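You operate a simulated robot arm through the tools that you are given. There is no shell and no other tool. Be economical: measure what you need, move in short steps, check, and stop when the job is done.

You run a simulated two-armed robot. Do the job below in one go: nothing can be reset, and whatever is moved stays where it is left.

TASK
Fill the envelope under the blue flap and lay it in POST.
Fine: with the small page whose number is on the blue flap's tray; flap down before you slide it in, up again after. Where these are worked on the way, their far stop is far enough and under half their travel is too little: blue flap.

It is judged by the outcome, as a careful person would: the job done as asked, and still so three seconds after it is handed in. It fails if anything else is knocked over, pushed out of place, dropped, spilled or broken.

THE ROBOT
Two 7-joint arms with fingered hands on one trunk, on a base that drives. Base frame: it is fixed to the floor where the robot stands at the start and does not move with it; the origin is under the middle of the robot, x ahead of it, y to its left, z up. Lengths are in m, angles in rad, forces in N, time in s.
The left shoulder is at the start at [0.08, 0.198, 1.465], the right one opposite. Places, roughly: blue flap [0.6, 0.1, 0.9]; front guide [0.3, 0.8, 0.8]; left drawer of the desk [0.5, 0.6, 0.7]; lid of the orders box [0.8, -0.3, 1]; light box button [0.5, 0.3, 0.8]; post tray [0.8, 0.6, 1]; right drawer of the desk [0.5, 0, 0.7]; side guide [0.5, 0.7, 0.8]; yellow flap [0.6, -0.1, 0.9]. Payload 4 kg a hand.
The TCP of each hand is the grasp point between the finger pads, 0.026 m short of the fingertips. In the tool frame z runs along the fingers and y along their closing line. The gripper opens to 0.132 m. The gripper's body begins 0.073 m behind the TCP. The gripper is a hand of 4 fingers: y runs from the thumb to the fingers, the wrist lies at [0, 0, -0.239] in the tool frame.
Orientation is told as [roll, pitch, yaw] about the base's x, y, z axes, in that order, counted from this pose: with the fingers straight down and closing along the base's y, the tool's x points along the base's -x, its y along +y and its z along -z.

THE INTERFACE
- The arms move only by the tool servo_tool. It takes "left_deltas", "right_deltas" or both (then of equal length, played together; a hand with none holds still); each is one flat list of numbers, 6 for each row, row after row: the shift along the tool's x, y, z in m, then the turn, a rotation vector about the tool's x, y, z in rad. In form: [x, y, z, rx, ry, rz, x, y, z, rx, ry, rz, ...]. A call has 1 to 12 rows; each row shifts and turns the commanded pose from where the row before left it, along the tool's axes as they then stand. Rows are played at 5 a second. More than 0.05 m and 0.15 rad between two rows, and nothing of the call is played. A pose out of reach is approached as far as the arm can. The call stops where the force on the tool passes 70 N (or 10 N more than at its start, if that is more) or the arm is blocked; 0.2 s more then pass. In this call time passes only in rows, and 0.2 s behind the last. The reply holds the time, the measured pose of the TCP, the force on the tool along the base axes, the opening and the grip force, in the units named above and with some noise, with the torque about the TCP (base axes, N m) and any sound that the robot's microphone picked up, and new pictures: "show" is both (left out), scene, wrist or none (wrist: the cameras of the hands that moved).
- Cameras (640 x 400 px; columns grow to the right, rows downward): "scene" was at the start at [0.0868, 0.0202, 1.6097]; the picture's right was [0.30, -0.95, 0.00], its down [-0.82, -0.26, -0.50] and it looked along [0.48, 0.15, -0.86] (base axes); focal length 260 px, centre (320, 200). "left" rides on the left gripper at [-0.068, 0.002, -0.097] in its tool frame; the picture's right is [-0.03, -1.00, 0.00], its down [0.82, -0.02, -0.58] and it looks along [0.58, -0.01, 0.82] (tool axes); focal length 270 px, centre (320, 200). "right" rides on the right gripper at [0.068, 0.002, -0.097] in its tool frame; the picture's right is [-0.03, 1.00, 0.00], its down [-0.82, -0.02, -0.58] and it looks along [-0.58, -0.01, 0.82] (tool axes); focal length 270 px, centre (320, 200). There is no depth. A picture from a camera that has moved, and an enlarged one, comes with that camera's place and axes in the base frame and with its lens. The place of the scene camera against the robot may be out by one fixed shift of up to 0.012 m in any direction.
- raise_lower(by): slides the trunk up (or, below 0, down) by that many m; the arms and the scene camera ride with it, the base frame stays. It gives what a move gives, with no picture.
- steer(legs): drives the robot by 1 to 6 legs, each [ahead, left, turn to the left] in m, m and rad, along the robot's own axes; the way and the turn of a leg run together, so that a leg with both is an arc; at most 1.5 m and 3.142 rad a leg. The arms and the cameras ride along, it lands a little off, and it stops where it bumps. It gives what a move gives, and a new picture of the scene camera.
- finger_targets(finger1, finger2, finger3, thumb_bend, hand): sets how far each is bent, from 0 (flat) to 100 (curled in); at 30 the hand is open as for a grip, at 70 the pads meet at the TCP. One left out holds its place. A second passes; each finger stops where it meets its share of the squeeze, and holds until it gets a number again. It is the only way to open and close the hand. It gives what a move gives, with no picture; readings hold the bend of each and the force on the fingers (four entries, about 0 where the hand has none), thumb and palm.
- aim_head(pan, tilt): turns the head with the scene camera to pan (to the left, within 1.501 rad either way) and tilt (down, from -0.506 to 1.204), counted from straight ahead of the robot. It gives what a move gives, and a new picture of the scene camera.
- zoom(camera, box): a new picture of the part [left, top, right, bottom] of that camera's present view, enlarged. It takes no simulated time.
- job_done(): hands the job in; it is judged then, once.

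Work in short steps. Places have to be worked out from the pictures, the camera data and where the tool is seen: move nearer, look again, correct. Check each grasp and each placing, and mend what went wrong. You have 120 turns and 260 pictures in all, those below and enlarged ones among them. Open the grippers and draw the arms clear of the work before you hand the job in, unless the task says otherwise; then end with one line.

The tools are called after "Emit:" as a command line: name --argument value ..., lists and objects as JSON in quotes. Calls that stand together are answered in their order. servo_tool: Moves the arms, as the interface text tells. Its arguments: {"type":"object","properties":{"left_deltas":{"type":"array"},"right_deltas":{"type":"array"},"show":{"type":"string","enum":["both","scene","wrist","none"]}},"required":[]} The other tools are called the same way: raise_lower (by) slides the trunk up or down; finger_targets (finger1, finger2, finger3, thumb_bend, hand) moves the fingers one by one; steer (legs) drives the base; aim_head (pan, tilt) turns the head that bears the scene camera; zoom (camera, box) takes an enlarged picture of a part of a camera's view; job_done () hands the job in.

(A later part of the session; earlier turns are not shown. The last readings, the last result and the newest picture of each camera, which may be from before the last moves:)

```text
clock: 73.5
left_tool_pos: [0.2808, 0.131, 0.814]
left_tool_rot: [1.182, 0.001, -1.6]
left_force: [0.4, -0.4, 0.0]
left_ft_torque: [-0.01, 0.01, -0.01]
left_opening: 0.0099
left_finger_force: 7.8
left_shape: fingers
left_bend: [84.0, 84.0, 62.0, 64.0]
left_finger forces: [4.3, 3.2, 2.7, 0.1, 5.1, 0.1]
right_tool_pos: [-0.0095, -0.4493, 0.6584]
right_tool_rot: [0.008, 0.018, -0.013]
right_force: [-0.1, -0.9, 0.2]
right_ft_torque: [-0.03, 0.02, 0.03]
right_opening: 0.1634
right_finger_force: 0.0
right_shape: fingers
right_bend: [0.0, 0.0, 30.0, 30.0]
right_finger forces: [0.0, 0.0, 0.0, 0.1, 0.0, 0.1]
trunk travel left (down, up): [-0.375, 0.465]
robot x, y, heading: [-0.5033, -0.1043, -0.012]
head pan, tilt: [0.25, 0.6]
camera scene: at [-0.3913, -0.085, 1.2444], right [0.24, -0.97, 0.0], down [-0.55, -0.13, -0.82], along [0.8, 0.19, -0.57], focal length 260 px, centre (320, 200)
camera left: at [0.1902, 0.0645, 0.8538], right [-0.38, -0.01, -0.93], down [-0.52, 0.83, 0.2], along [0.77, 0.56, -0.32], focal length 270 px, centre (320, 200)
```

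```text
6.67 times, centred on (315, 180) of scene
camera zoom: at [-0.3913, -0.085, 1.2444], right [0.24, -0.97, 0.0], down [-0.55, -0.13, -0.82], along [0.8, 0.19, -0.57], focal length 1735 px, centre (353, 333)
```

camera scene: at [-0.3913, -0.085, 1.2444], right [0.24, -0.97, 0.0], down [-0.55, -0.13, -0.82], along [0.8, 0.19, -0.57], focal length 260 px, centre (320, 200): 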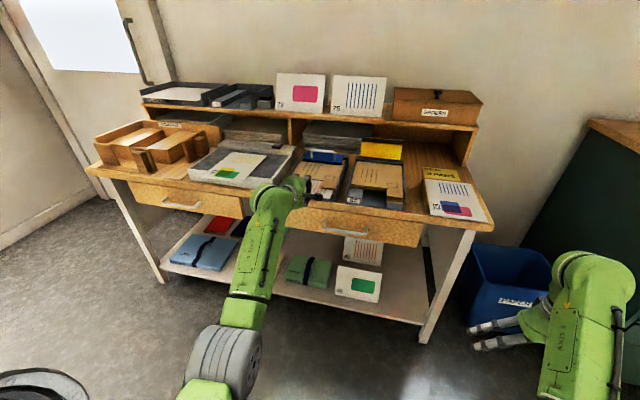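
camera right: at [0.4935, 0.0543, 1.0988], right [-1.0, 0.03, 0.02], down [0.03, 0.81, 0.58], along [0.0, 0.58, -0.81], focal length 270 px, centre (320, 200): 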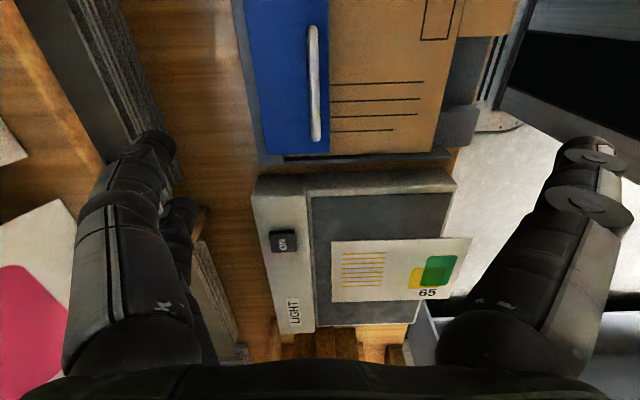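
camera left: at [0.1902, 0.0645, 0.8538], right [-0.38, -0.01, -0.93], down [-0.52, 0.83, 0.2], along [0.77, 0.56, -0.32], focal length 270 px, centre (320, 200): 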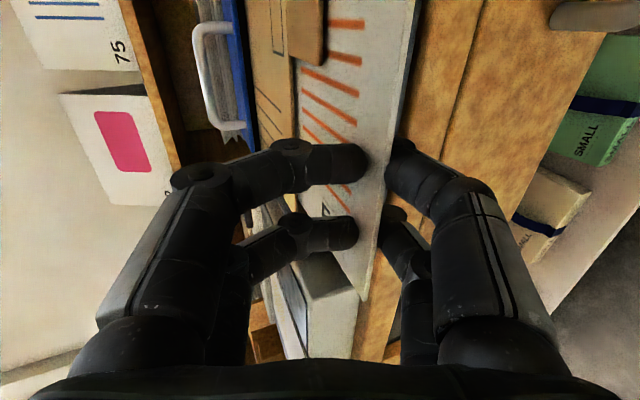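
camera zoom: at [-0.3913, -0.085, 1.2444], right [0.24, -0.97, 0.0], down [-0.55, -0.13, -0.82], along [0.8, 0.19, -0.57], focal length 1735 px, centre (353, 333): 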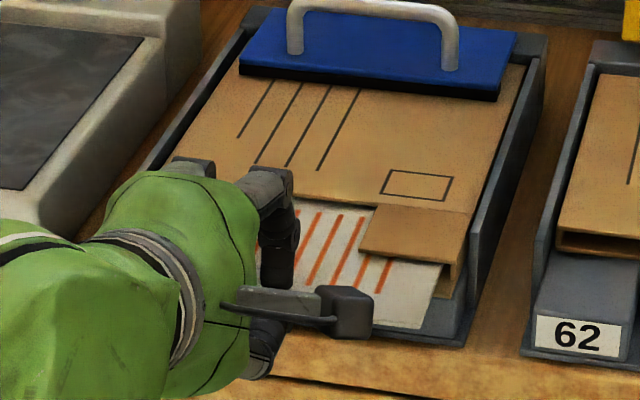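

Page edge now ~x 0.26, with the finger tips at the tray's front. I open the hand (lower digits only a little) and back away.

Emit:
finger_targets --hand "left" --finger1 55 --finger2 55 --finger3 57 --thumb_bend 57

Emit:
servo_tool --left_deltas '[0, -0.0115, -0.028, 0, 0, 0, 0, -0.0155, -0.037, 0, 0, 0]' --show "wrist"

Emit:
zoom --camera "scene" --box '[270, 150, 360, 210]'

```text
clock: 74.5
left_tool_pos: [0.2801, 0.1316, 0.8149]
left_tool_rot: [1.184, 0.0, -1.597]
left_force: [0.5, 0.5, 0.2]
left_ft_torque: [0.0, 0.0, 0.01]
left_opening: 0.047
left_finger_force: 0.1
left_shape: fingers
left_bend: [55.0, 55.0, 56.0, 56.0]
left_finger forces: [0.0, 0.1, 0.1, 0.0, 0.0, 0.0]
right_tool_pos: [-0.0109, -0.4488, 0.6593]
right_tool_rot: [0.007, 0.018, -0.013]
right_force: [0.4, -0.3, -0.2]
right_ft_torque: [-0.01, 0.0, -0.03]
right_opening: 0.1632
right_finger_force: 0.1
right_shape: fingers
right_bend: [0.0, 0.0, 30.0, 30.0]
right_finger forces: [0.0, 0.1, 0.0, 0.1, 0.0, 0.0]
trunk travel left (down, up): [-0.375, 0.465]
robot x, y, heading: [-0.5011, -0.1018, -0.013]
head pan, tilt: [0.25, 0.6]
```

```text
clock: 75.1
left_tool_pos: [0.2057, 0.1329, 0.8136]
left_tool_rot: [1.185, 0.0, -1.599]
left_force: [-0.5, 0.5, 0.7]
left_ft_torque: [0.02, 0.0, -0.02]
left_opening: 0.0469
left_finger_force: 0.1
left_shape: fingers
left_bend: [55.0, 55.0, 56.0, 56.0]
left_finger forces: [0.1, 0.1, 0.0, 0.0, 0.0, 0.0]
right_tool_pos: [-0.0127, -0.4482, 0.658]
right_tool_rot: [0.008, 0.016, -0.012]
right_force: [0.6, 0.4, -0.1]
right_ft_torque: [0.03, -0.01, 0.03]
right_opening: 0.1632
right_finger_force: 0.0
right_shape: fingers
right_bend: [0.0, 0.0, 30.0, 30.0]
right_finger forces: [0.0, 0.0, 0.0, 0.0, 0.0, 0.0]
trunk travel left (down, up): [-0.375, 0.465]
robot x, y, heading: [-0.4982, -0.1072, -0.012]
head pan, tilt: [0.25, 0.6]
camera left: at [0.1154, 0.0655, 0.8536], right [-0.38, -0.01, -0.93], down [-0.52, 0.83, 0.2], along [0.77, 0.56, -0.32], focal length 270 px, centre (320, 200)
```

left: 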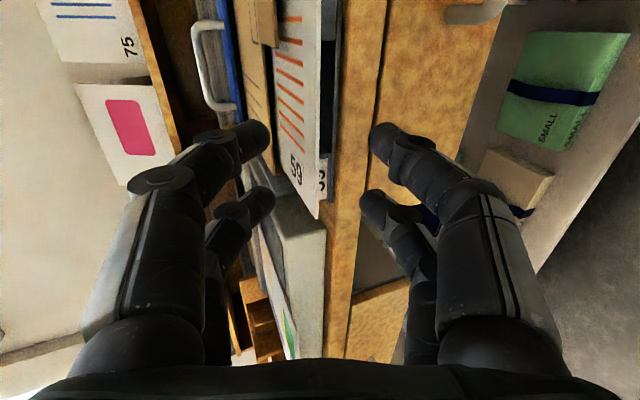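

```text
6.67 times, centred on (315, 180) of scene
camera zoom: at [-0.3931, -0.085, 1.2447], right [0.24, -0.97, 0.0], down [-0.55, -0.13, -0.83], along [0.8, 0.19, -0.56], focal length 1735 px, centre (353, 333)
```

zoom: 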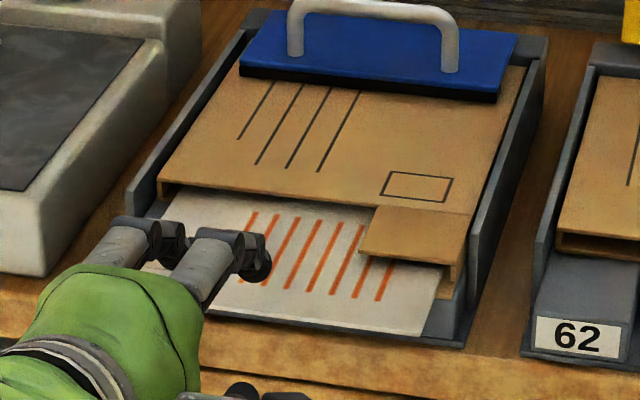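

The page rests in the mouth with ~4 cm still out. I'll turn the hand downwards, use finger 1 + thumb closed as a pusher, and press the page's edge home.

Emit:
finger_targets --hand "left" --finger1 70 --finger2 100 --finger3 100 --thumb_bend 70

Emit:
servo_tool --left_deltas '[-0.01, 0.03, -0.03, 0.139, 0, 0, -0.01, 0.03, -0.02, 0.139, 0, 0, -0.01, 0, 0, 0.139, 0, 0, 0, 0, 0, 0.139, 0, 0, 0, 0, 0, 0.139, 0, 0, 0, 0, 0, 0.139, 0, 0, 0, 0, 0, 0.139, 0, 0, 0, 0, 0, 0.139, 0, 0]' --show "both"

Emit:
zoom --camera "scene" --box '[260, 150, 360, 220]'

```text
clock: 76.1
left_tool_pos: [0.208, 0.1318, 0.8146]
left_tool_rot: [1.182, 0.0, -1.6]
left_force: [0.1, -0.5, 0.2]
left_ft_torque: [0.01, -0.02, -0.02]
left_opening: 0.0015
left_finger_force: 0.2
left_shape: fingers
left_bend: [70.0, 74.0, 75.0, 70.0]
left_finger forces: [0.1, 0.1, 0.1, 0.0, 0.1, 0.0]
right_tool_pos: [-0.0111, -0.4495, 0.6582]
right_tool_rot: [0.006, 0.017, -0.011]
right_force: [-0.2, -0.5, 0.0]
right_ft_torque: [0.03, 0.0, 0.02]
right_opening: 0.1635
right_finger_force: 0.0
right_shape: fingers
right_bend: [0.0, 0.0, 30.0, 30.0]
right_finger forces: [0.0, 0.0, 0.1, 0.1, 0.0, 0.1]
trunk travel left (down, up): [-0.375, 0.465]
robot x, y, heading: [-0.5011, -0.1038, -0.012]
head pan, tilt: [0.25, 0.6]
```

```text
clock: 77.9
left_tool_pos: [0.1898, 0.1013, 0.8882]
left_tool_rot: [0.071, -0.002, -1.598]
left_force: [0.5, 0.4, -0.2]
left_ft_torque: [-0.03, 0.02, 0.03]
left_opening: 0.0012
left_finger_force: 0.0
left_shape: fingers
left_bend: [70.0, 74.0, 75.0, 70.0]
left_finger forces: [0.0, 0.0, 0.0, 0.1, 0.1, 0.0]
right_tool_pos: [-0.0103, -0.448, 0.6575]
right_tool_rot: [0.007, 0.017, -0.011]
right_force: [1.5, -0.6, -0.6]
right_ft_torque: [0.01, 0.01, 0.0]
right_opening: 0.1634
right_finger_force: 0.0
right_shape: fingers
right_bend: [0.0, 0.0, 30.0, 30.0]
right_finger forces: [0.0, 0.0, 0.1, 0.0, 0.1, 0.0]
trunk travel left (down, up): [-0.375, 0.465]
robot x, y, heading: [-0.5018, -0.1059, -0.01]
head pan, tilt: [0.25, 0.6]
camera scene: at [-0.3914, -0.0853, 1.2444], right [0.24, -0.97, 0.0], down [-0.55, -0.13, -0.82], along [0.8, 0.19, -0.57], focal length 260 px, centre (320, 200)
camera left: at [0.1829, 0.0323, 0.9865], right [-1.0, 0.0, -0.07], down [-0.04, 0.82, 0.58], along [0.06, 0.58, -0.81], focal length 270 px, centre (320, 200)
```

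scene: 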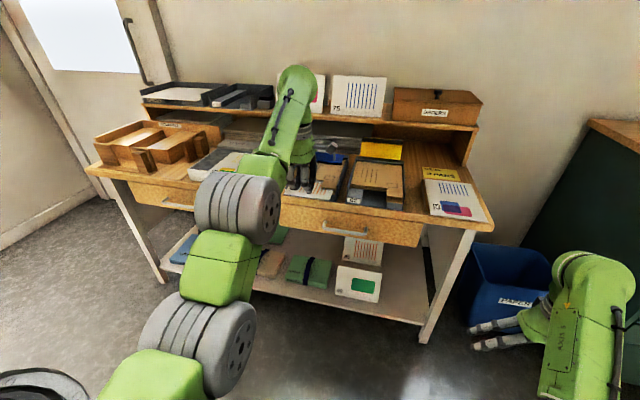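
left: 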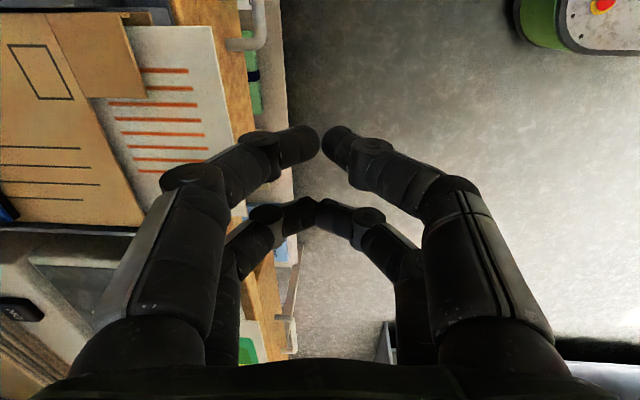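

```text
5.71 times, centred on (310, 185) of scene
camera zoom: at [-0.3914, -0.0853, 1.2444], right [0.24, -0.97, 0.0], down [-0.55, -0.13, -0.82], along [0.8, 0.19, -0.57], focal length 1487 px, centre (377, 286)
```

zoom: 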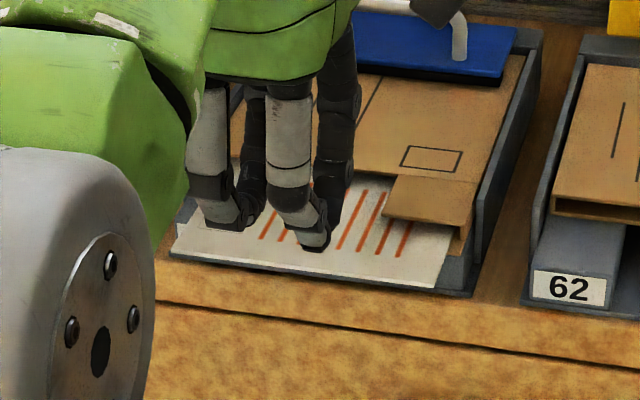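

Both pairs closed fit the gap (y 0.079–0.153), so I centre at y 0.116 and lower behind the page's edge (x≈0.253).

Emit:
servo_tool --left_deltas '[0.015, 0, 0.03, 0.06, 0, 0, 0, 0, 0.03, 0, 0, 0, 0, 0, 0.03, 0, 0, 0]' --show "wrist"

Emit:
zoom --camera "scene" --box '[260, 150, 360, 220]'

```text
clock: 78.7
left_tool_pos: [0.1893, 0.1182, 0.7984]
left_tool_rot: [0.011, -0.001, -1.599]
left_force: [-0.3, -0.3, 0.8]
left_ft_torque: [0.03, 0.01, -0.01]
left_opening: 0.0012
left_finger_force: 0.0
left_shape: fingers
left_bend: [70.0, 74.0, 75.0, 70.0]
left_finger forces: [0.1, 0.0, 0.0, 0.0, 0.0, 0.0]
right_tool_pos: [-0.0119, -0.4493, 0.6572]
right_tool_rot: [0.007, 0.018, -0.011]
right_force: [0.2, 0.3, 0.3]
right_ft_torque: [0.02, 0.0, -0.02]
right_opening: 0.1635
right_finger_force: 0.1
right_shape: fingers
right_bend: [0.0, 0.0, 30.0, 30.0]
right_finger forces: [0.1, 0.0, 0.0, 0.0, 0.0, 0.1]
trunk travel left (down, up): [-0.375, 0.465]
robot x, y, heading: [-0.5032, -0.1043, -0.013]
head pan, tilt: [0.25, 0.6]
camera left: at [0.1883, 0.0493, 0.8951], right [-1.0, 0.0, -0.01], down [0.0, 0.82, 0.58], along [0.01, 0.58, -0.82], focal length 270 px, centre (320, 200)
```

left: 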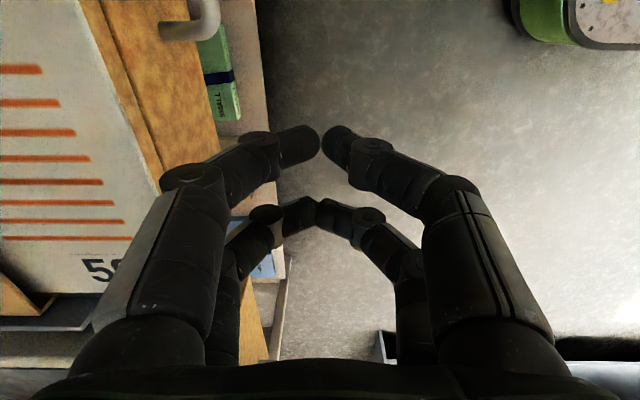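

```text
5.71 times, centred on (310, 185) of scene
camera zoom: at [-0.3913, -0.0846, 1.2445], right [0.24, -0.97, 0.0], down [-0.55, -0.13, -0.82], along [0.8, 0.19, -0.57], focal length 1487 px, centre (377, 286)
```

zoom: 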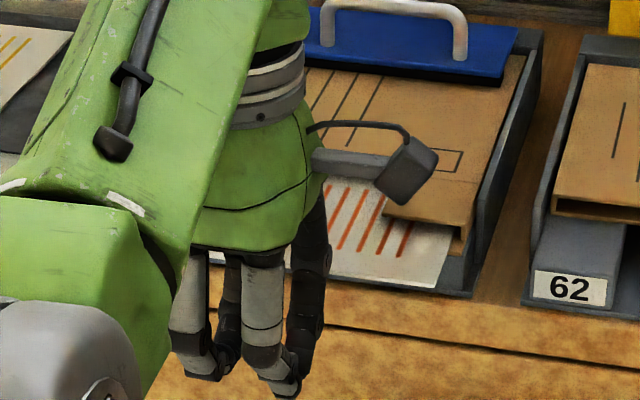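

Emit:
servo_tool --left_deltas '[0, 0.015, 0, 0, 0, 0, 0, 0.015, 0, 0, 0, 0, 0, 0.015, 0, 0, 0, 0]' --show "wrist"

Emit:
zoom --camera "scene" --box '[260, 150, 360, 220]'

```text
clock: 79.5
left_tool_pos: [0.2271, 0.1193, 0.7974]
left_tool_rot: [0.012, -0.001, -1.597]
left_force: [0.0, -0.2, 0.5]
left_ft_torque: [-0.05, 0.04, 0.01]
left_opening: 0.0009
left_finger_force: 0.0
left_shape: fingers
left_bend: [70.0, 74.0, 75.0, 70.0]
left_finger forces: [0.1, 0.0, 0.0, 0.0, 0.1, 0.1]
left hand out of reach, approached as far as the arm can: row 3
right_tool_pos: [-0.0113, -0.4486, 0.6582]
right_tool_rot: [0.007, 0.016, -0.013]
right_force: [1.1, 0.8, 0.5]
right_ft_torque: [-0.04, 0.01, -0.01]
right_opening: 0.1635
right_finger_force: 0.2
right_shape: fingers
right_bend: [0.0, 0.0, 30.0, 30.0]
right_finger forces: [0.0, 0.1, 0.0, 0.1, 0.0, 0.1]
trunk travel left (down, up): [-0.375, 0.465]
robot x, y, heading: [-0.504, -0.1007, -0.013]
head pan, tilt: [0.25, 0.6]
camera left: at [0.2258, 0.0512, 0.8958], right [-1.0, 0.0, -0.01], down [-0.01, 0.82, 0.58], along [0.01, 0.58, -0.82], focal length 270 px, centre (320, 200)
```

left: 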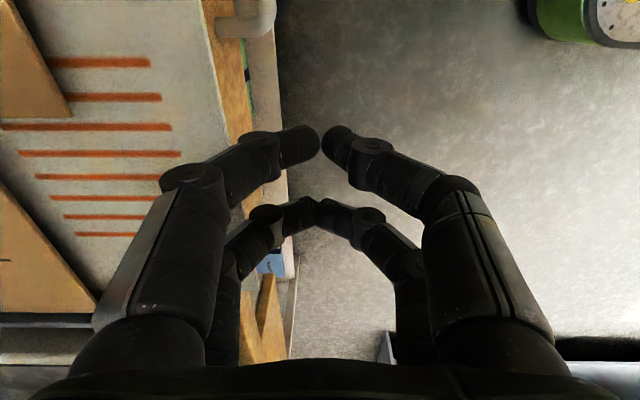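

```text
5.71 times, centred on (310, 185) of scene
camera zoom: at [-0.3918, -0.0847, 1.2445], right [0.24, -0.97, 0.0], down [-0.55, -0.13, -0.82], along [0.8, 0.19, -0.57], focal length 1487 px, centre (377, 286)
```

zoom: 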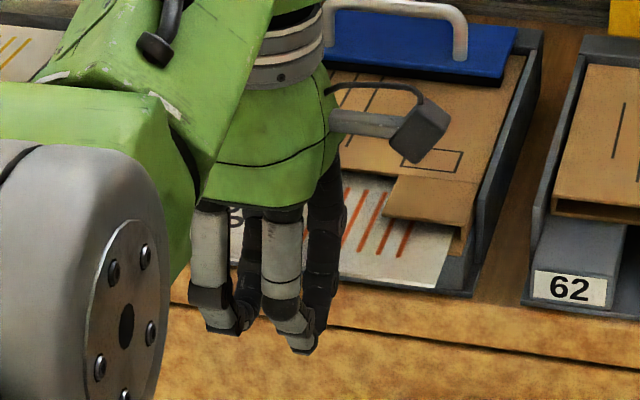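

The arm's end of reach; I retract it 10 cm, drive 10 cm ahead and then push with the arm.

Emit:
servo_tool --left_deltas '[0, -0.04, 0, 0, 0, 0, 0, -0.04, 0, 0, 0, 0, 0, -0.03, 0, 0, 0, 0]' --show "none"

Emit:
steer --legs '[[0.1, 0, 0]]'

Emit:
zoom --camera "left" --box '[0, 0, 640, 400]'

```text
clock: 80.3
left_tool_pos: [0.1163, 0.1258, 0.7965]
left_tool_rot: [0.011, -0.001, -1.599]
left_force: [0.2, -0.4, -0.5]
left_ft_torque: [0.01, 0.01, 0.01]
left_opening: 0.0012
left_finger_force: 0.2
left_shape: fingers
left_bend: [70.0, 74.0, 76.0, 70.0]
left_finger forces: [0.0, 0.0, 0.0, 0.0, 0.1, 0.0]
right_tool_pos: [-0.0123, -0.4492, 0.6585]
right_tool_rot: [0.006, 0.017, -0.014]
right_force: [-0.1, -0.2, -0.7]
right_ft_torque: [0.02, 0.01, 0.03]
right_opening: 0.1634
right_finger_force: 0.1
right_shape: fingers
right_bend: [0.0, 0.0, 30.0, 30.0]
right_finger forces: [0.0, 0.1, 0.1, 0.0, 0.0, 0.0]
trunk travel left (down, up): [-0.375, 0.465]
robot x, y, heading: [-0.5013, -0.1091, -0.016]
head pan, tilt: [0.25, 0.6]
```

```text
clock: 81.4
left_tool_pos: [0.2183, 0.1254, 0.7949]
left_tool_rot: [0.012, 0.0, -1.597]
left_force: [0.3, 0.2, 0.2]
left_ft_torque: [-0.02, 0.02, -0.01]
left_opening: 0.0011
left_finger_force: 0.1
left_shape: fingers
left_bend: [70.0, 74.0, 76.0, 70.0]
left_finger forces: [0.0, 0.2, 0.1, 0.0, 0.0, 0.1]
right_tool_pos: [0.0911, -0.4489, 0.6581]
right_tool_rot: [0.007, 0.017, -0.011]
right_force: [-0.1, -0.5, -0.2]
right_ft_torque: [0.0, -0.02, -0.03]
right_opening: 0.1633
right_finger_force: 0.1
right_shape: fingers
right_bend: [0.0, 0.0, 30.0, 30.0]
right_finger forces: [0.0, 0.1, 0.0, 0.0, 0.0, 0.0]
trunk travel left (down, up): [-0.375, 0.465]
robot x, y, heading: [-0.3991, -0.1077, -0.011]
head pan, tilt: [0.25, 0.6]
camera scene: at [-0.2903, -0.086, 1.2445], right [0.24, -0.97, 0.0], down [-0.55, -0.13, -0.82], along [0.8, 0.2, -0.57], focal length 260 px, centre (320, 200)
```

scene: 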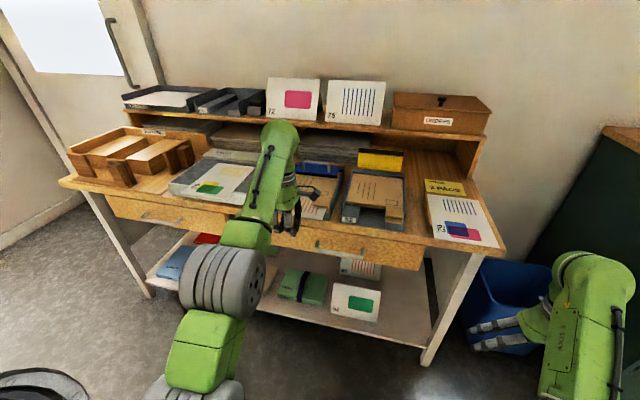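

```text
1.00 times, centred on (320, 200) of left (not enlarged: the box is as wide or as high as the picture)
camera zoom: at [0.2166, 0.0567, 0.8932], right [-1.0, 0.0, -0.01], down [-0.01, 0.82, 0.58], along [0.01, 0.58, -0.82], focal length 270 px, centre (320, 200)
```

zoom: 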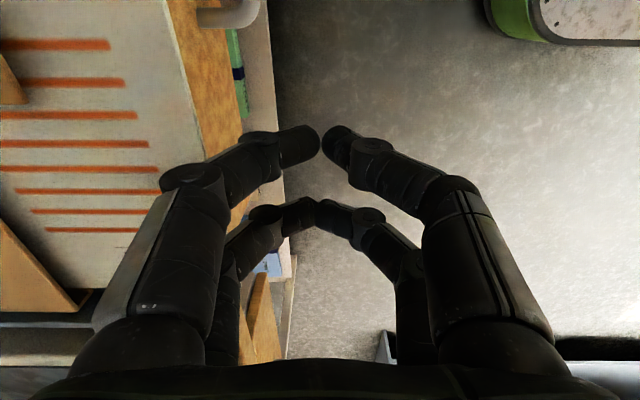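

Emit:
servo_tool --left_deltas '[-0.007, 0.012, 0, 0, 0, 0, 0, 0.012, 0, 0, 0, 0, 0, 0.01, 0, 0, 0, 0]' --show "wrist"

Emit:
zoom --camera "scene" --box '[280, 150, 380, 230]'

```text
clock: 82.2
left_tool_pos: [0.2506, 0.1184, 0.7959]
left_tool_rot: [0.011, 0.0, -1.596]
left_force: [-0.5, 0.8, 0.0]
left_ft_torque: [0.02, -0.03, 0.05]
left_opening: 0.0011
left_finger_force: 0.1
left_shape: fingers
left_bend: [70.0, 74.0, 76.0, 70.0]
left_finger forces: [0.0, 0.0, 0.1, 0.0, 0.0, 0.0]
right_tool_pos: [0.0908, -0.4508, 0.658]
right_tool_rot: [0.007, 0.018, -0.01]
right_force: [0.2, -0.4, 1.2]
right_ft_torque: [0.0, 0.03, 0.01]
right_opening: 0.1635
right_finger_force: 0.0
right_shape: fingers
right_bend: [0.0, 0.0, 30.0, 30.0]
right_finger forces: [0.0, 0.0, 0.0, 0.0, 0.0, 0.0]
trunk travel left (down, up): [-0.375, 0.465]
robot x, y, heading: [-0.3987, -0.1043, -0.011]
head pan, tilt: [0.25, 0.6]
camera left: at [0.2495, 0.0489, 0.8933], right [-1.0, 0.0, -0.01], down [-0.01, 0.82, 0.58], along [0.01, 0.58, -0.82], focal length 270 px, centre (320, 200)
```

left: 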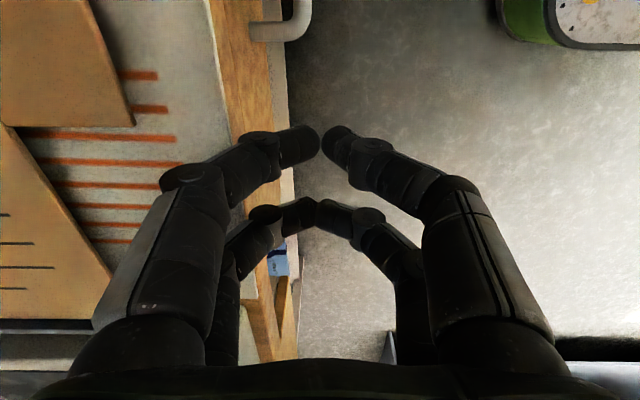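

```text
5.00 times, centred on (330, 190) of scene
camera zoom: at [-0.291, -0.0861, 1.2445], right [0.24, -0.97, 0.0], down [-0.55, -0.13, -0.83], along [0.8, 0.2, -0.56], focal length 1302 px, centre (270, 250)
```

zoom: 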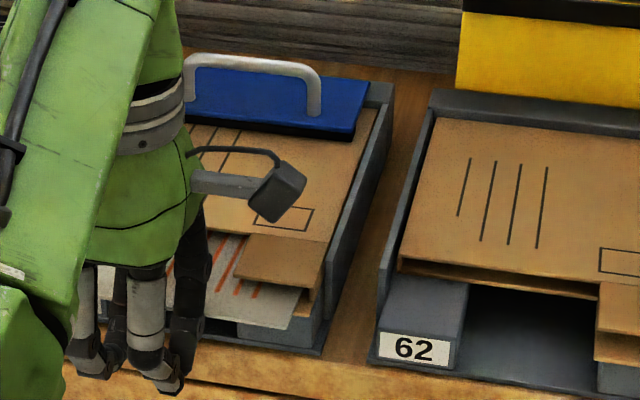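

The page is moving (near edge ≈0.283). I push 22 mm further.

Emit:
servo_tool --left_deltas '[0, 0.012, 0, 0, 0, 0, 0, 0.01, 0, 0, 0, 0]' --show "none"

Emit:
zoom --camera "scene" --box '[280, 150, 380, 230]'

```text
clock: 82.8
left_tool_pos: [0.2742, 0.1174, 0.7952]
left_tool_rot: [0.011, 0.001, -1.597]
left_force: [0.1, -0.2, 0.0]
left_ft_torque: [0.01, 0.01, -0.01]
left_opening: 0.0013
left_finger_force: 0.1
left_shape: fingers
left_bend: [70.0, 74.0, 76.0, 70.0]
left_finger forces: [0.0, 0.1, 0.1, 0.0, 0.0, 0.0]
right_tool_pos: [0.0908, -0.4493, 0.6577]
right_tool_rot: [0.009, 0.017, -0.01]
right_force: [0.9, 0.7, 0.2]
right_ft_torque: [0.01, 0.02, -0.02]
right_opening: 0.1637
right_finger_force: 0.0
right_shape: fingers
right_bend: [0.0, 0.0, 30.0, 30.0]
right_finger forces: [0.0, 0.0, 0.0, 0.1, 0.0, 0.1]
trunk travel left (down, up): [-0.375, 0.465]
robot x, y, heading: [-0.3973, -0.1085, -0.013]
head pan, tilt: [0.25, 0.6]
```

```text
5.00 times, centred on (330, 190) of scene
camera zoom: at [-0.2908, -0.0861, 1.2445], right [0.24, -0.97, 0.0], down [-0.55, -0.13, -0.82], along [0.8, 0.2, -0.57], focal length 1302 px, centre (270, 250)
```

zoom: 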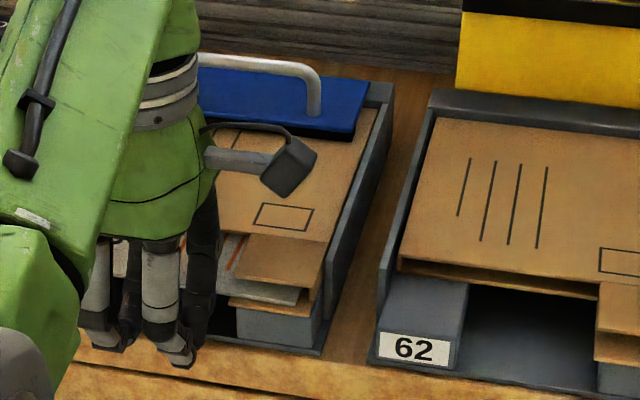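

The page edge is at the tab's lip now. I push another 12 mm, watching for resistance.

Emit:
servo_tool --left_deltas '[0, 0.006, 0, 0, 0, 0, 0, 0.006, 0, 0, 0, 0]' --show "none"

Emit:
zoom --camera "scene" --box '[280, 160, 350, 220]'

```text
clock: 83.4
left_tool_pos: [0.2849, 0.1166, 0.7958]
left_tool_rot: [0.008, 0.0, -1.598]
left_force: [0.8, -0.6, 0.4]
left_ft_torque: [0.01, 0.0, 0.02]
left_opening: 0.0011
left_finger_force: 0.1
left_shape: fingers
left_bend: [70.0, 74.0, 76.0, 70.0]
left_finger forces: [0.0, 0.1, 0.0, 0.0, 0.0, 0.1]
right_tool_pos: [0.0907, -0.4503, 0.6596]
right_tool_rot: [0.007, 0.017, -0.009]
right_force: [0.4, 0.3, -0.5]
right_ft_torque: [0.0, -0.03, -0.01]
right_opening: 0.1634
right_finger_force: 0.2
right_shape: fingers
right_bend: [0.0, 0.0, 30.0, 30.0]
right_finger forces: [0.0, 0.0, 0.0, 0.1, 0.0, 0.1]
trunk travel left (down, up): [-0.375, 0.465]
robot x, y, heading: [-0.404, -0.1064, -0.006]
head pan, tilt: [0.25, 0.6]
```

```text
6.67 times, centred on (315, 190) of scene
camera zoom: at [-0.2909, -0.086, 1.2445], right [0.24, -0.97, 0.0], down [-0.55, -0.13, -0.82], along [0.8, 0.2, -0.57], focal length 1735 px, centre (353, 267)
```

zoom: 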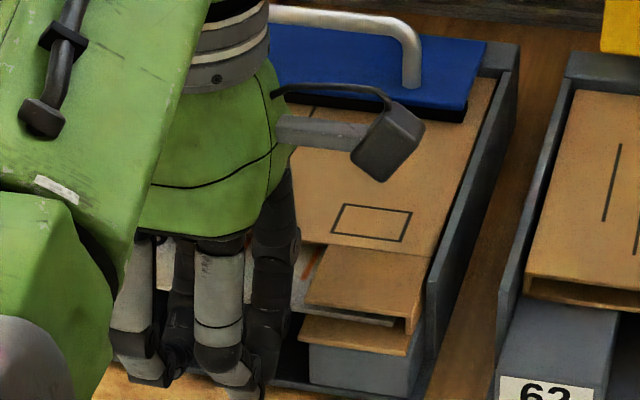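

Emit:
servo_tool --left_deltas '[0, 0.005, 0, 0, 0, 0, 0, 0.004, 0, 0, 0, 0]' --show "none"

Emit:
servo_tool --left_deltas '[0, -0.03, 0, 0, 0, 0, 0, -0.045, 0, 0, 0, 0, 0, -0.02, -0.04, 0, 0, 0, -0.045, 0, 0, 0, 0, 0]' --show "none"

Emit:
zoom --camera "scene" --box '[260, 150, 360, 220]'

```text
clock: 84.0
left_tool_pos: [0.2933, 0.1153, 0.798]
left_tool_rot: [0.014, 0.002, -1.598]
left_force: [-9.1, -2.1, 4.1]
left_ft_torque: [-0.05, -0.09, -0.21]
left_opening: 0.0002
left_finger_force: 5.0
left_shape: fingers
left_bend: [70.0, 77.0, 82.0, 69.0]
left_finger forces: [8.4, 1.7, 0.0, 0.1, 0.0, 0.0]
right_tool_pos: [0.0893, -0.4517, 0.6591]
right_tool_rot: [0.007, 0.015, -0.01]
right_force: [-0.4, -0.1, -0.5]
right_ft_torque: [0.02, 0.0, -0.02]
right_opening: 0.1634
right_finger_force: 0.1
right_shape: fingers
right_bend: [0.0, 0.0, 30.0, 30.0]
right_finger forces: [0.0, 0.1, 0.0, 0.0, 0.0, 0.0]
trunk travel left (down, up): [-0.375, 0.465]
robot x, y, heading: [-0.3976, -0.1058, -0.01]
head pan, tilt: [0.25, 0.6]
```

```text
clock: 85.0
left_tool_pos: [0.2104, 0.0748, 0.8209]
left_tool_rot: [0.015, 0.002, -1.598]
left_force: [-0.4, 0.1, 0.3]
left_ft_torque: [0.04, 0.0, -0.03]
left_opening: 0.0009
left_finger_force: 0.0
left_shape: fingers
left_bend: [70.0, 89.0, 92.0, 70.0]
left_finger forces: [0.1, 0.1, 0.0, 0.0, 0.1, 0.1]
left hand out of reach, approached as far as the arm can: row 3
right_tool_pos: [0.0913, -0.4498, 0.6582]
right_tool_rot: [0.008, 0.019, -0.009]
right_force: [-0.9, -0.3, -0.5]
right_ft_torque: [0.0, -0.02, 0.0]
right_opening: 0.1634
right_finger_force: 0.0
right_shape: fingers
right_bend: [0.0, 0.0, 30.0, 30.0]
right_finger forces: [0.0, 0.0, 0.0, 0.0, 0.1, 0.0]
trunk travel left (down, up): [-0.375, 0.465]
robot x, y, heading: [-0.4009, -0.1059, -0.015]
head pan, tilt: [0.25, 0.6]
```

```text
5.71 times, centred on (310, 185) of scene
camera zoom: at [-0.291, -0.0878, 1.2445], right [0.24, -0.97, 0.0], down [-0.55, -0.13, -0.83], along [0.8, 0.2, -0.56], focal length 1487 px, centre (377, 286)
```

zoom: 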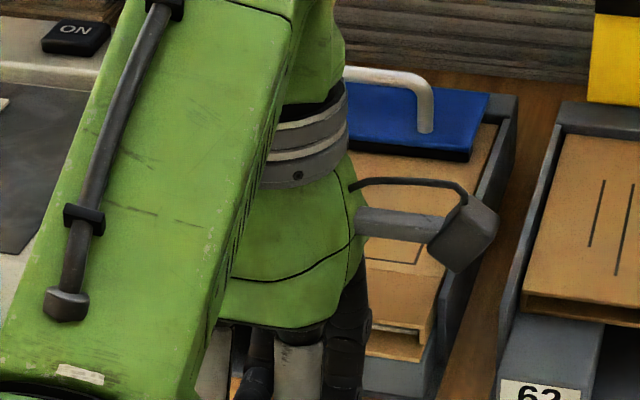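

The last push met the end stop (9 N), so the page is home. I raise the trunk to look at the filled envelope and prepare to lift the flap.

Emit:
raise_lower --by 0.3

Emit:
servo_tool --left_deltas '[0.045, -0.02, 0, 0, 0, 0, 0.045, -0.02, 0, 0, 0, 0, 0.045, 0, 0, 0, 0, 0, 0.045, 0, 0, 0, 0, 0]' --show "none"

Emit:
aim_head --pan 0.3 --tilt 0.85

```text
clock: 88.0
left_tool_pos: [0.2104, 0.0766, 1.1197]
left_tool_rot: [0.015, 0.0, -1.596]
left_force: [-1.3, -0.1, -0.5]
left_ft_torque: [-0.01, 0.0, 0.03]
left_opening: 0.0009
left_finger_force: 0.1
left_shape: fingers
left_bend: [70.0, 97.0, 98.0, 70.0]
left_finger forces: [0.0, 0.0, 0.0, 0.1, 0.1, 0.1]
right_tool_pos: [0.0908, -0.4489, 0.9583]
right_tool_rot: [0.007, 0.016, -0.011]
right_force: [-0.6, -0.4, 0.8]
right_ft_torque: [0.03, 0.01, 0.01]
right_opening: 0.1634
right_finger_force: 0.0
right_shape: fingers
right_bend: [0.0, 0.0, 30.0, 30.0]
right_finger forces: [0.0, 0.0, 0.0, 0.1, 0.0, 0.0]
trunk travel left (down, up): [-0.675, 0.165]
robot x, y, heading: [-0.4028, -0.105, -0.01]
head pan, tilt: [0.25, 0.6]
```

```text
clock: 89.0
left_tool_pos: [0.1856, 0.2603, 1.1052]
left_tool_rot: [0.017, 0.0, -1.599]
left_force: [-0.2, 0.0, -0.3]
left_ft_torque: [-0.01, -0.01, -0.01]
left_opening: 0.0011
left_finger_force: 0.0
left_shape: fingers
left_bend: [70.0, 97.0, 98.0, 70.0]
left_finger forces: [0.2, 0.0, 0.0, 0.1, 0.0, 0.0]
left hand out of reach, approached as far as the arm can: row 1, 2
right_tool_pos: [0.0897, -0.4488, 0.9588]
right_tool_rot: [0.006, 0.018, -0.011]
right_force: [-0.6, -0.5, 0.4]
right_ft_torque: [-0.03, 0.01, 0.04]
right_opening: 0.1635
right_finger_force: 0.1
right_shape: fingers
right_bend: [0.0, 0.0, 30.0, 30.0]
right_finger forces: [0.0, 0.0, 0.0, 0.0, 0.0, 0.1]
trunk travel left (down, up): [-0.675, 0.165]
robot x, y, heading: [-0.3982, -0.1073, -0.008]
head pan, tilt: [0.25, 0.6]
```

```text
clock: 89.8
left_tool_pos: [0.1857, 0.2594, 1.1058]
left_tool_rot: [0.016, -0.001, -1.598]
left_force: [-0.6, 0.1, -0.5]
left_ft_torque: [-0.01, 0.01, -0.01]
left_opening: 0.0011
left_finger_force: 0.1
left_shape: fingers
left_bend: [70.0, 97.0, 98.0, 70.0]
left_finger forces: [0.1, 0.0, 0.0, 0.0, 0.0, 0.0]
right_tool_pos: [0.0903, -0.4501, 0.958]
right_tool_rot: [0.007, 0.017, -0.009]
right_force: [0.2, -0.7, -1.0]
right_ft_torque: [0.02, -0.03, 0.0]
right_opening: 0.1634
right_finger_force: 0.1
right_shape: fingers
right_bend: [0.0, 0.0, 30.0, 30.0]
right_finger forces: [0.1, 0.1, 0.0, 0.0, 0.1, 0.1]
trunk travel left (down, up): [-0.675, 0.165]
robot x, y, heading: [-0.3997, -0.1069, -0.011]
head pan, tilt: [0.3, 0.85]
camera scene: at [-0.302, -0.0844, 1.5237], right [0.29, -0.96, 0.0], down [-0.72, -0.21, -0.66], along [0.63, 0.19, -0.75], focal length 260 px, centre (320, 200)
```

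scene: 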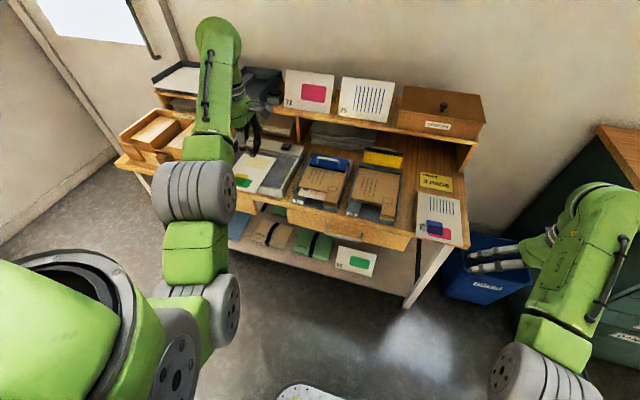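

Emit:
zoom --camera "scene" --box '[280, 145, 370, 215]'

```text
5.71 times, centred on (325, 180) of scene
camera zoom: at [-0.302, -0.0844, 1.5237], right [0.29, -0.96, 0.0], down [-0.72, -0.21, -0.66], along [0.63, 0.19, -0.75], focal length 1487 px, centre (291, 314)
```

zoom: 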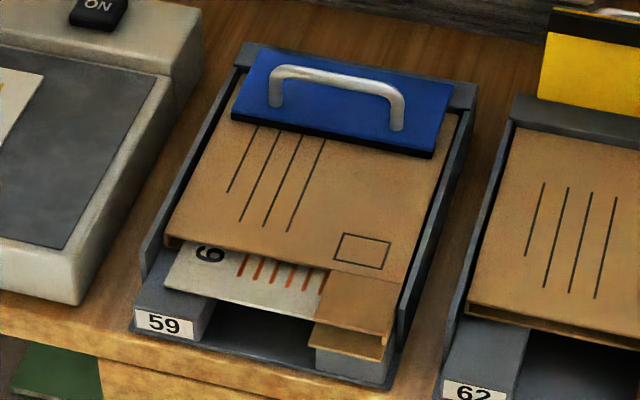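

Page 59 is in, with its edge in the notch as intended. Now the flap: I'll drive up, and lift it by pushing its upright handle (x≈0.485, y≈0.119, bar z≈0.85) backwards with the left hand's front digits.

Emit:
servo_tool --left_deltas '[0, -0.045, 0, 0, 0, 0, 0, -0.045, 0, 0, 0, 0, 0, -0.045, 0, 0, 0, 0]' --show "none"

Emit:
finger_targets --hand "left" --finger1 30 --finger2 30 --finger3 30 --thumb_bend 30

Emit:
steer --legs '[[0.38, 0, 0.01]]'

Emit:
aim_head --pan 0.3 --tilt 1.1

```text
clock: 90.6
left_tool_pos: [0.1192, 0.2905, 1.0776]
left_tool_rot: [0.014, 0.0, -1.596]
left_force: [-0.3, 0.4, -0.2]
left_ft_torque: [0.01, 0.01, -0.04]
left_opening: 0.0013
left_finger_force: 0.0
left_shape: fingers
left_bend: [70.0, 97.0, 98.0, 70.0]
left_finger forces: [0.0, 0.1, 0.0, 0.0, 0.0, 0.0]
left hand out of reach, approached as far as the arm can: row 1, 2, 3
right_tool_pos: [0.0906, -0.45, 0.9573]
right_tool_rot: [0.007, 0.017, -0.009]
right_force: [-0.4, -0.2, -0.1]
right_ft_torque: [-0.01, 0.01, 0.0]
right_opening: 0.1632
right_finger_force: 0.0
right_shape: fingers
right_bend: [0.0, 0.0, 30.0, 30.0]
right_finger forces: [0.1, 0.0, 0.0, 0.1, 0.1, 0.0]
trunk travel left (down, up): [-0.675, 0.165]
robot x, y, heading: [-0.3978, -0.1093, -0.014]
head pan, tilt: [0.3, 0.85]
```

```text
clock: 91.6
left_tool_pos: [0.1178, 0.2891, 1.0784]
left_tool_rot: [0.015, 0.001, -1.596]
left_force: [0.1, -0.1, -1.0]
left_ft_torque: [0.02, -0.03, 0.04]
left_opening: 0.1323
left_finger_force: 0.1
left_shape: fingers
left_bend: [30.0, 30.0, 30.0, 30.0]
left_finger forces: [0.1, 0.0, 0.0, 0.0, 0.1, 0.1]
right_tool_pos: [0.0901, -0.4503, 0.9582]
right_tool_rot: [0.006, 0.018, -0.011]
right_force: [0.7, -1.1, 0.2]
right_ft_torque: [-0.01, -0.01, -0.02]
right_opening: 0.1632
right_finger_force: 0.1
right_shape: fingers
right_bend: [0.0, 0.0, 30.0, 30.0]
right_finger forces: [0.0, 0.1, 0.1, 0.0, 0.0, 0.0]
trunk travel left (down, up): [-0.675, 0.165]
robot x, y, heading: [-0.4019, -0.1058, -0.004]
head pan, tilt: [0.3, 0.85]
```

```text
clock: 94.0
left_tool_pos: [0.4934, 0.2949, 1.08]
left_tool_rot: [0.016, 0.001, -1.585]
left_force: [-0.2, 0.8, -0.1]
left_ft_torque: [-0.01, 0.01, 0.01]
left_opening: 0.1326
left_finger_force: 0.0
left_shape: fingers
left_bend: [30.0, 30.0, 30.0, 30.0]
left_finger forces: [0.0, 0.0, 0.1, 0.0, 0.0, 0.0]
right_tool_pos: [0.4759, -0.4446, 0.9591]
right_tool_rot: [0.007, 0.017, 0.003]
right_force: [0.2, 0.7, 0.3]
right_ft_torque: [0.01, -0.04, 0.0]
right_opening: 0.1631
right_finger_force: 0.0
right_shape: fingers
right_bend: [0.0, 0.0, 30.0, 30.0]
right_finger forces: [0.0, 0.0, 0.0, 0.1, 0.1, 0.0]
trunk travel left (down, up): [-0.675, 0.165]
robot x, y, heading: [-0.0174, -0.1063, -0.004]
head pan, tilt: [0.3, 0.85]
camera scene: at [0.0773, -0.0848, 1.5238], right [0.3, -0.95, 0.0], down [-0.72, -0.22, -0.66], along [0.63, 0.2, -0.75], focal length 260 px, centre (320, 200)
```

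scene: 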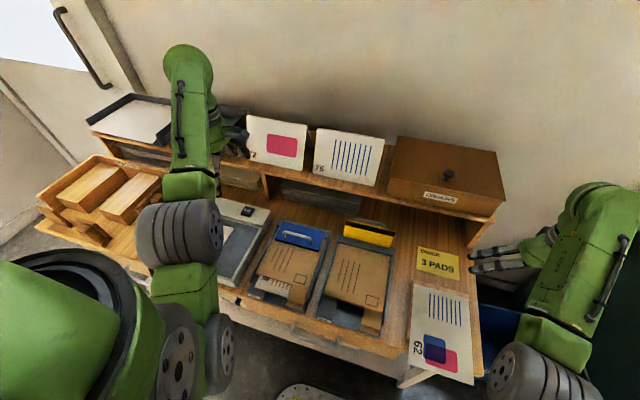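

```text
clock: 94.8
left_tool_pos: [0.4953, 0.295, 1.0786]
left_tool_rot: [0.013, 0.0, -1.584]
left_force: [0.4, 0.7, 0.8]
left_ft_torque: [0.01, 0.05, -0.01]
left_opening: 0.133
left_finger_force: 0.0
left_shape: fingers
left_bend: [30.0, 30.0, 30.0, 30.0]
left_finger forces: [0.0, 0.0, 0.0, 0.1, 0.0, 0.0]
right_tool_pos: [0.4759, -0.4438, 0.9582]
right_tool_rot: [0.007, 0.016, 0.003]
right_force: [0.0, -0.5, 0.3]
right_ft_torque: [-0.05, -0.01, -0.01]
right_opening: 0.1634
right_finger_force: 0.1
right_shape: fingers
right_bend: [0.0, 0.0, 30.0, 30.0]
right_finger forces: [0.0, 0.1, 0.1, 0.0, 0.0, 0.0]
trunk travel left (down, up): [-0.675, 0.165]
robot x, y, heading: [-0.016, -0.1065, -0.0]
head pan, tilt: [0.3, 1.1]
camera scene: at [0.0661, -0.0893, 1.5059], right [0.3, -0.95, 0.0], down [-0.85, -0.27, -0.45], along [0.43, 0.14, -0.89], focal length 260 px, centre (320, 200)
```

scene: 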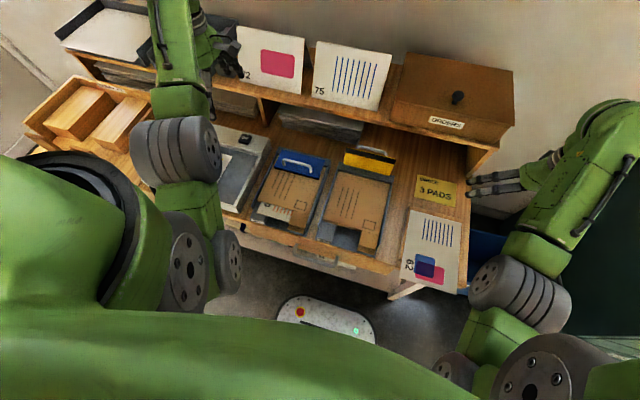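

Move the left hand over to (0.39, 0.119) and down to z≈0.90 for a side view of the handle.

Emit:
servo_tool --left_deltas '[-0.03, -0.035, 0, 0, 0, 0, -0.04, -0.025, 0, 0, 0, 0, -0.04, -0.02, 0, 0, 0, 0, -0.04, -0.02, 0.01, 0, 0, 0, -0.026, 0, 0.04, 0, 0, 0, 0, 0, 0.045, 0, 0, 0, 0, 0, 0.045, 0, 0, 0, 0, 0, 0.04, 0, 0, 0]' --show "wrist"

```text
clock: 96.6
left_tool_pos: [0.492, 0.1535, 0.8363]
left_tool_rot: [0.016, 0.0, -1.584]
left_force: [-0.3, 0.0, 0.1]
left_ft_torque: [0.03, 0.0, -0.01]
left_opening: 0.1325
left_finger_force: 0.2
left_shape: fingers
left_bend: [30.0, 30.0, 30.0, 30.0]
left_finger forces: [0.1, 0.1, 0.0, 0.1, 0.0, 0.1]
left hand out of reach, approached as far as the arm can: row 1, 2, 3, 4
right_tool_pos: [0.4778, -0.4454, 0.9587]
right_tool_rot: [0.007, 0.019, 0.001]
right_force: [0.4, 1.4, -1.0]
right_ft_torque: [-0.04, 0.0, 0.01]
right_opening: 0.1634
right_finger_force: 0.1
right_shape: fingers
right_bend: [0.0, 0.0, 30.0, 30.0]
right_finger forces: [0.1, 0.1, 0.0, 0.0, 0.0, 0.1]
trunk travel left (down, up): [-0.675, 0.165]
robot x, y, heading: [-0.0168, -0.1075, 0.003]
head pan, tilt: [0.3, 1.1]
camera left: at [0.4915, 0.0838, 0.9341], right [-1.0, -0.01, -0.02], down [-0.02, 0.82, 0.58], along [0.01, 0.58, -0.82], focal length 270 px, centre (320, 200)
```

left: 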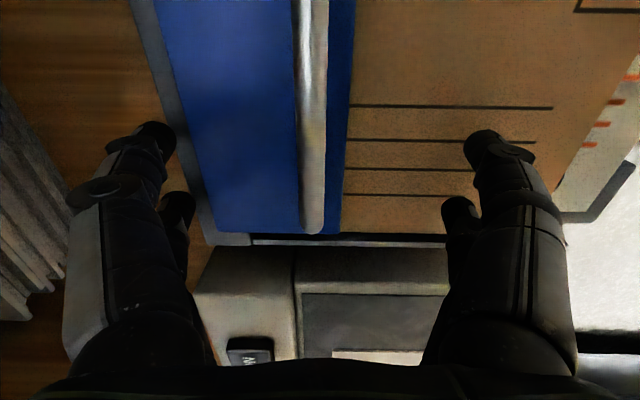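

It came lower and more forward than intended (still free of contact). I raise it and move back in front of the handle.

Emit:
servo_tool --left_deltas '[0, 0, -0.04, 0, 0, 0, 0, 0, -0.045, 0, 0, 0, -0.017, -0.035, 0, 0, 0, 0, -0.017, -0.035, 0, 0, 0, 0, 0, -0.035, 0, 0, 0, 0]' --show "wrist"

```text
clock: 97.8
left_tool_pos: [0.3849, 0.1226, 0.9205]
left_tool_rot: [0.018, -0.002, -1.583]
left_force: [0.0, 0.7, 0.5]
left_ft_torque: [0.04, -0.06, -0.02]
left_opening: 0.1327
left_finger_force: 0.1
left_shape: fingers
left_bend: [30.0, 30.0, 30.0, 30.0]
left_finger forces: [0.0, 0.1, 0.0, 0.1, 0.0, 0.0]
right_tool_pos: [0.4753, -0.4453, 0.9583]
right_tool_rot: [0.006, 0.016, 0.002]
right_force: [-0.2, -1.3, 0.5]
right_ft_torque: [-0.01, 0.0, 0.0]
right_opening: 0.1632
right_finger_force: 0.0
right_shape: fingers
right_bend: [0.0, 0.0, 30.0, 30.0]
right_finger forces: [0.1, 0.0, 0.0, 0.0, 0.1, 0.0]
trunk travel left (down, up): [-0.675, 0.165]
robot x, y, heading: [-0.0194, -0.1079, 0.0]
head pan, tilt: [0.3, 1.1]
camera left: at [0.3846, 0.0534, 1.0173], right [-1.0, -0.01, -0.02], down [-0.02, 0.82, 0.58], along [0.01, 0.58, -0.82], focal length 270 px, centre (320, 200)
```

left: 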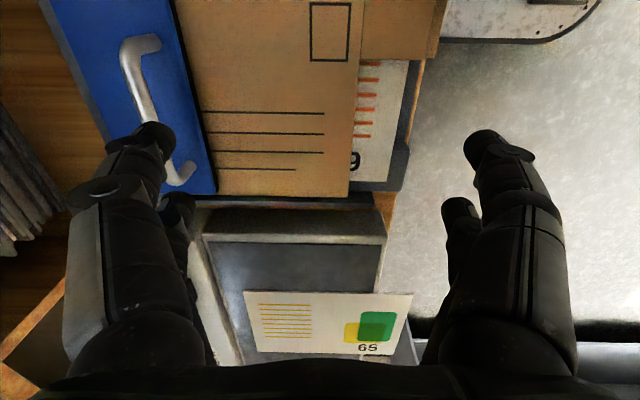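

Emit:
servo_tool --left_deltas '[-0.003, -0.022, 0, 0, 0, 0, 0, 0, 0.03, 0, 0, 0, 0, 0, 0.03, 0, 0, 0]' --show "wrist"

Emit:
zoom --camera "scene" --box '[230, 130, 330, 230]'

```text
clock: 98.6
left_tool_pos: [0.3649, 0.1196, 0.8573]
left_tool_rot: [0.014, -0.001, -1.585]
left_force: [0.1, 0.2, 0.3]
left_ft_torque: [0.01, 0.0, -0.01]
left_opening: 0.1328
left_finger_force: 0.1
left_shape: fingers
left_bend: [30.0, 30.0, 30.0, 30.0]
left_finger forces: [0.0, 0.0, 0.0, 0.1, 0.1, 0.0]
right_tool_pos: [0.4779, -0.4457, 0.9573]
right_tool_rot: [0.007, 0.018, 0.0]
right_force: [-0.6, 0.0, -0.5]
right_ft_torque: [-0.02, -0.01, 0.0]
right_opening: 0.1634
right_finger_force: 0.1
right_shape: fingers
right_bend: [0.0, 0.0, 30.0, 30.0]
right_finger forces: [0.1, 0.0, 0.0, 0.1, 0.0, 0.0]
trunk travel left (down, up): [-0.675, 0.165]
robot x, y, heading: [-0.0189, -0.1054, 0.003]
head pan, tilt: [0.3, 1.1]
camera left: at [0.3643, 0.0512, 0.9561], right [-1.0, -0.01, -0.01], down [-0.02, 0.82, 0.58], along [0.01, 0.58, -0.82], focal length 270 px, centre (320, 200)
```

left: 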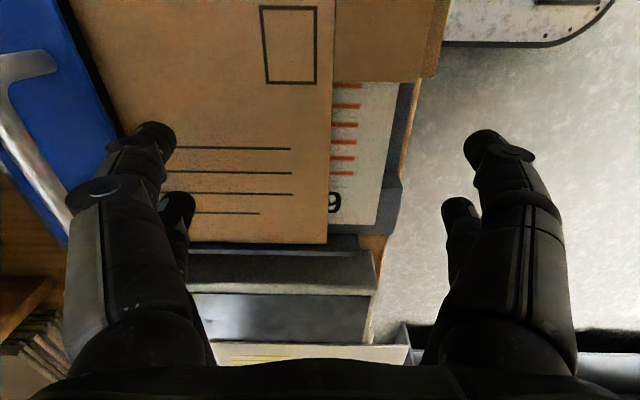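

```text
4.00 times, centred on (280, 180) of scene
camera zoom: at [0.0664, -0.0889, 1.5059], right [0.3, -0.95, 0.0], down [-0.85, -0.27, -0.45], along [0.43, 0.14, -0.89], focal length 1041 px, centre (480, 280)
```

zoom: 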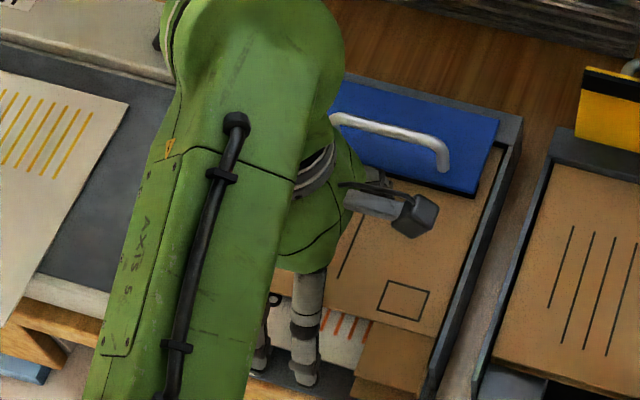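

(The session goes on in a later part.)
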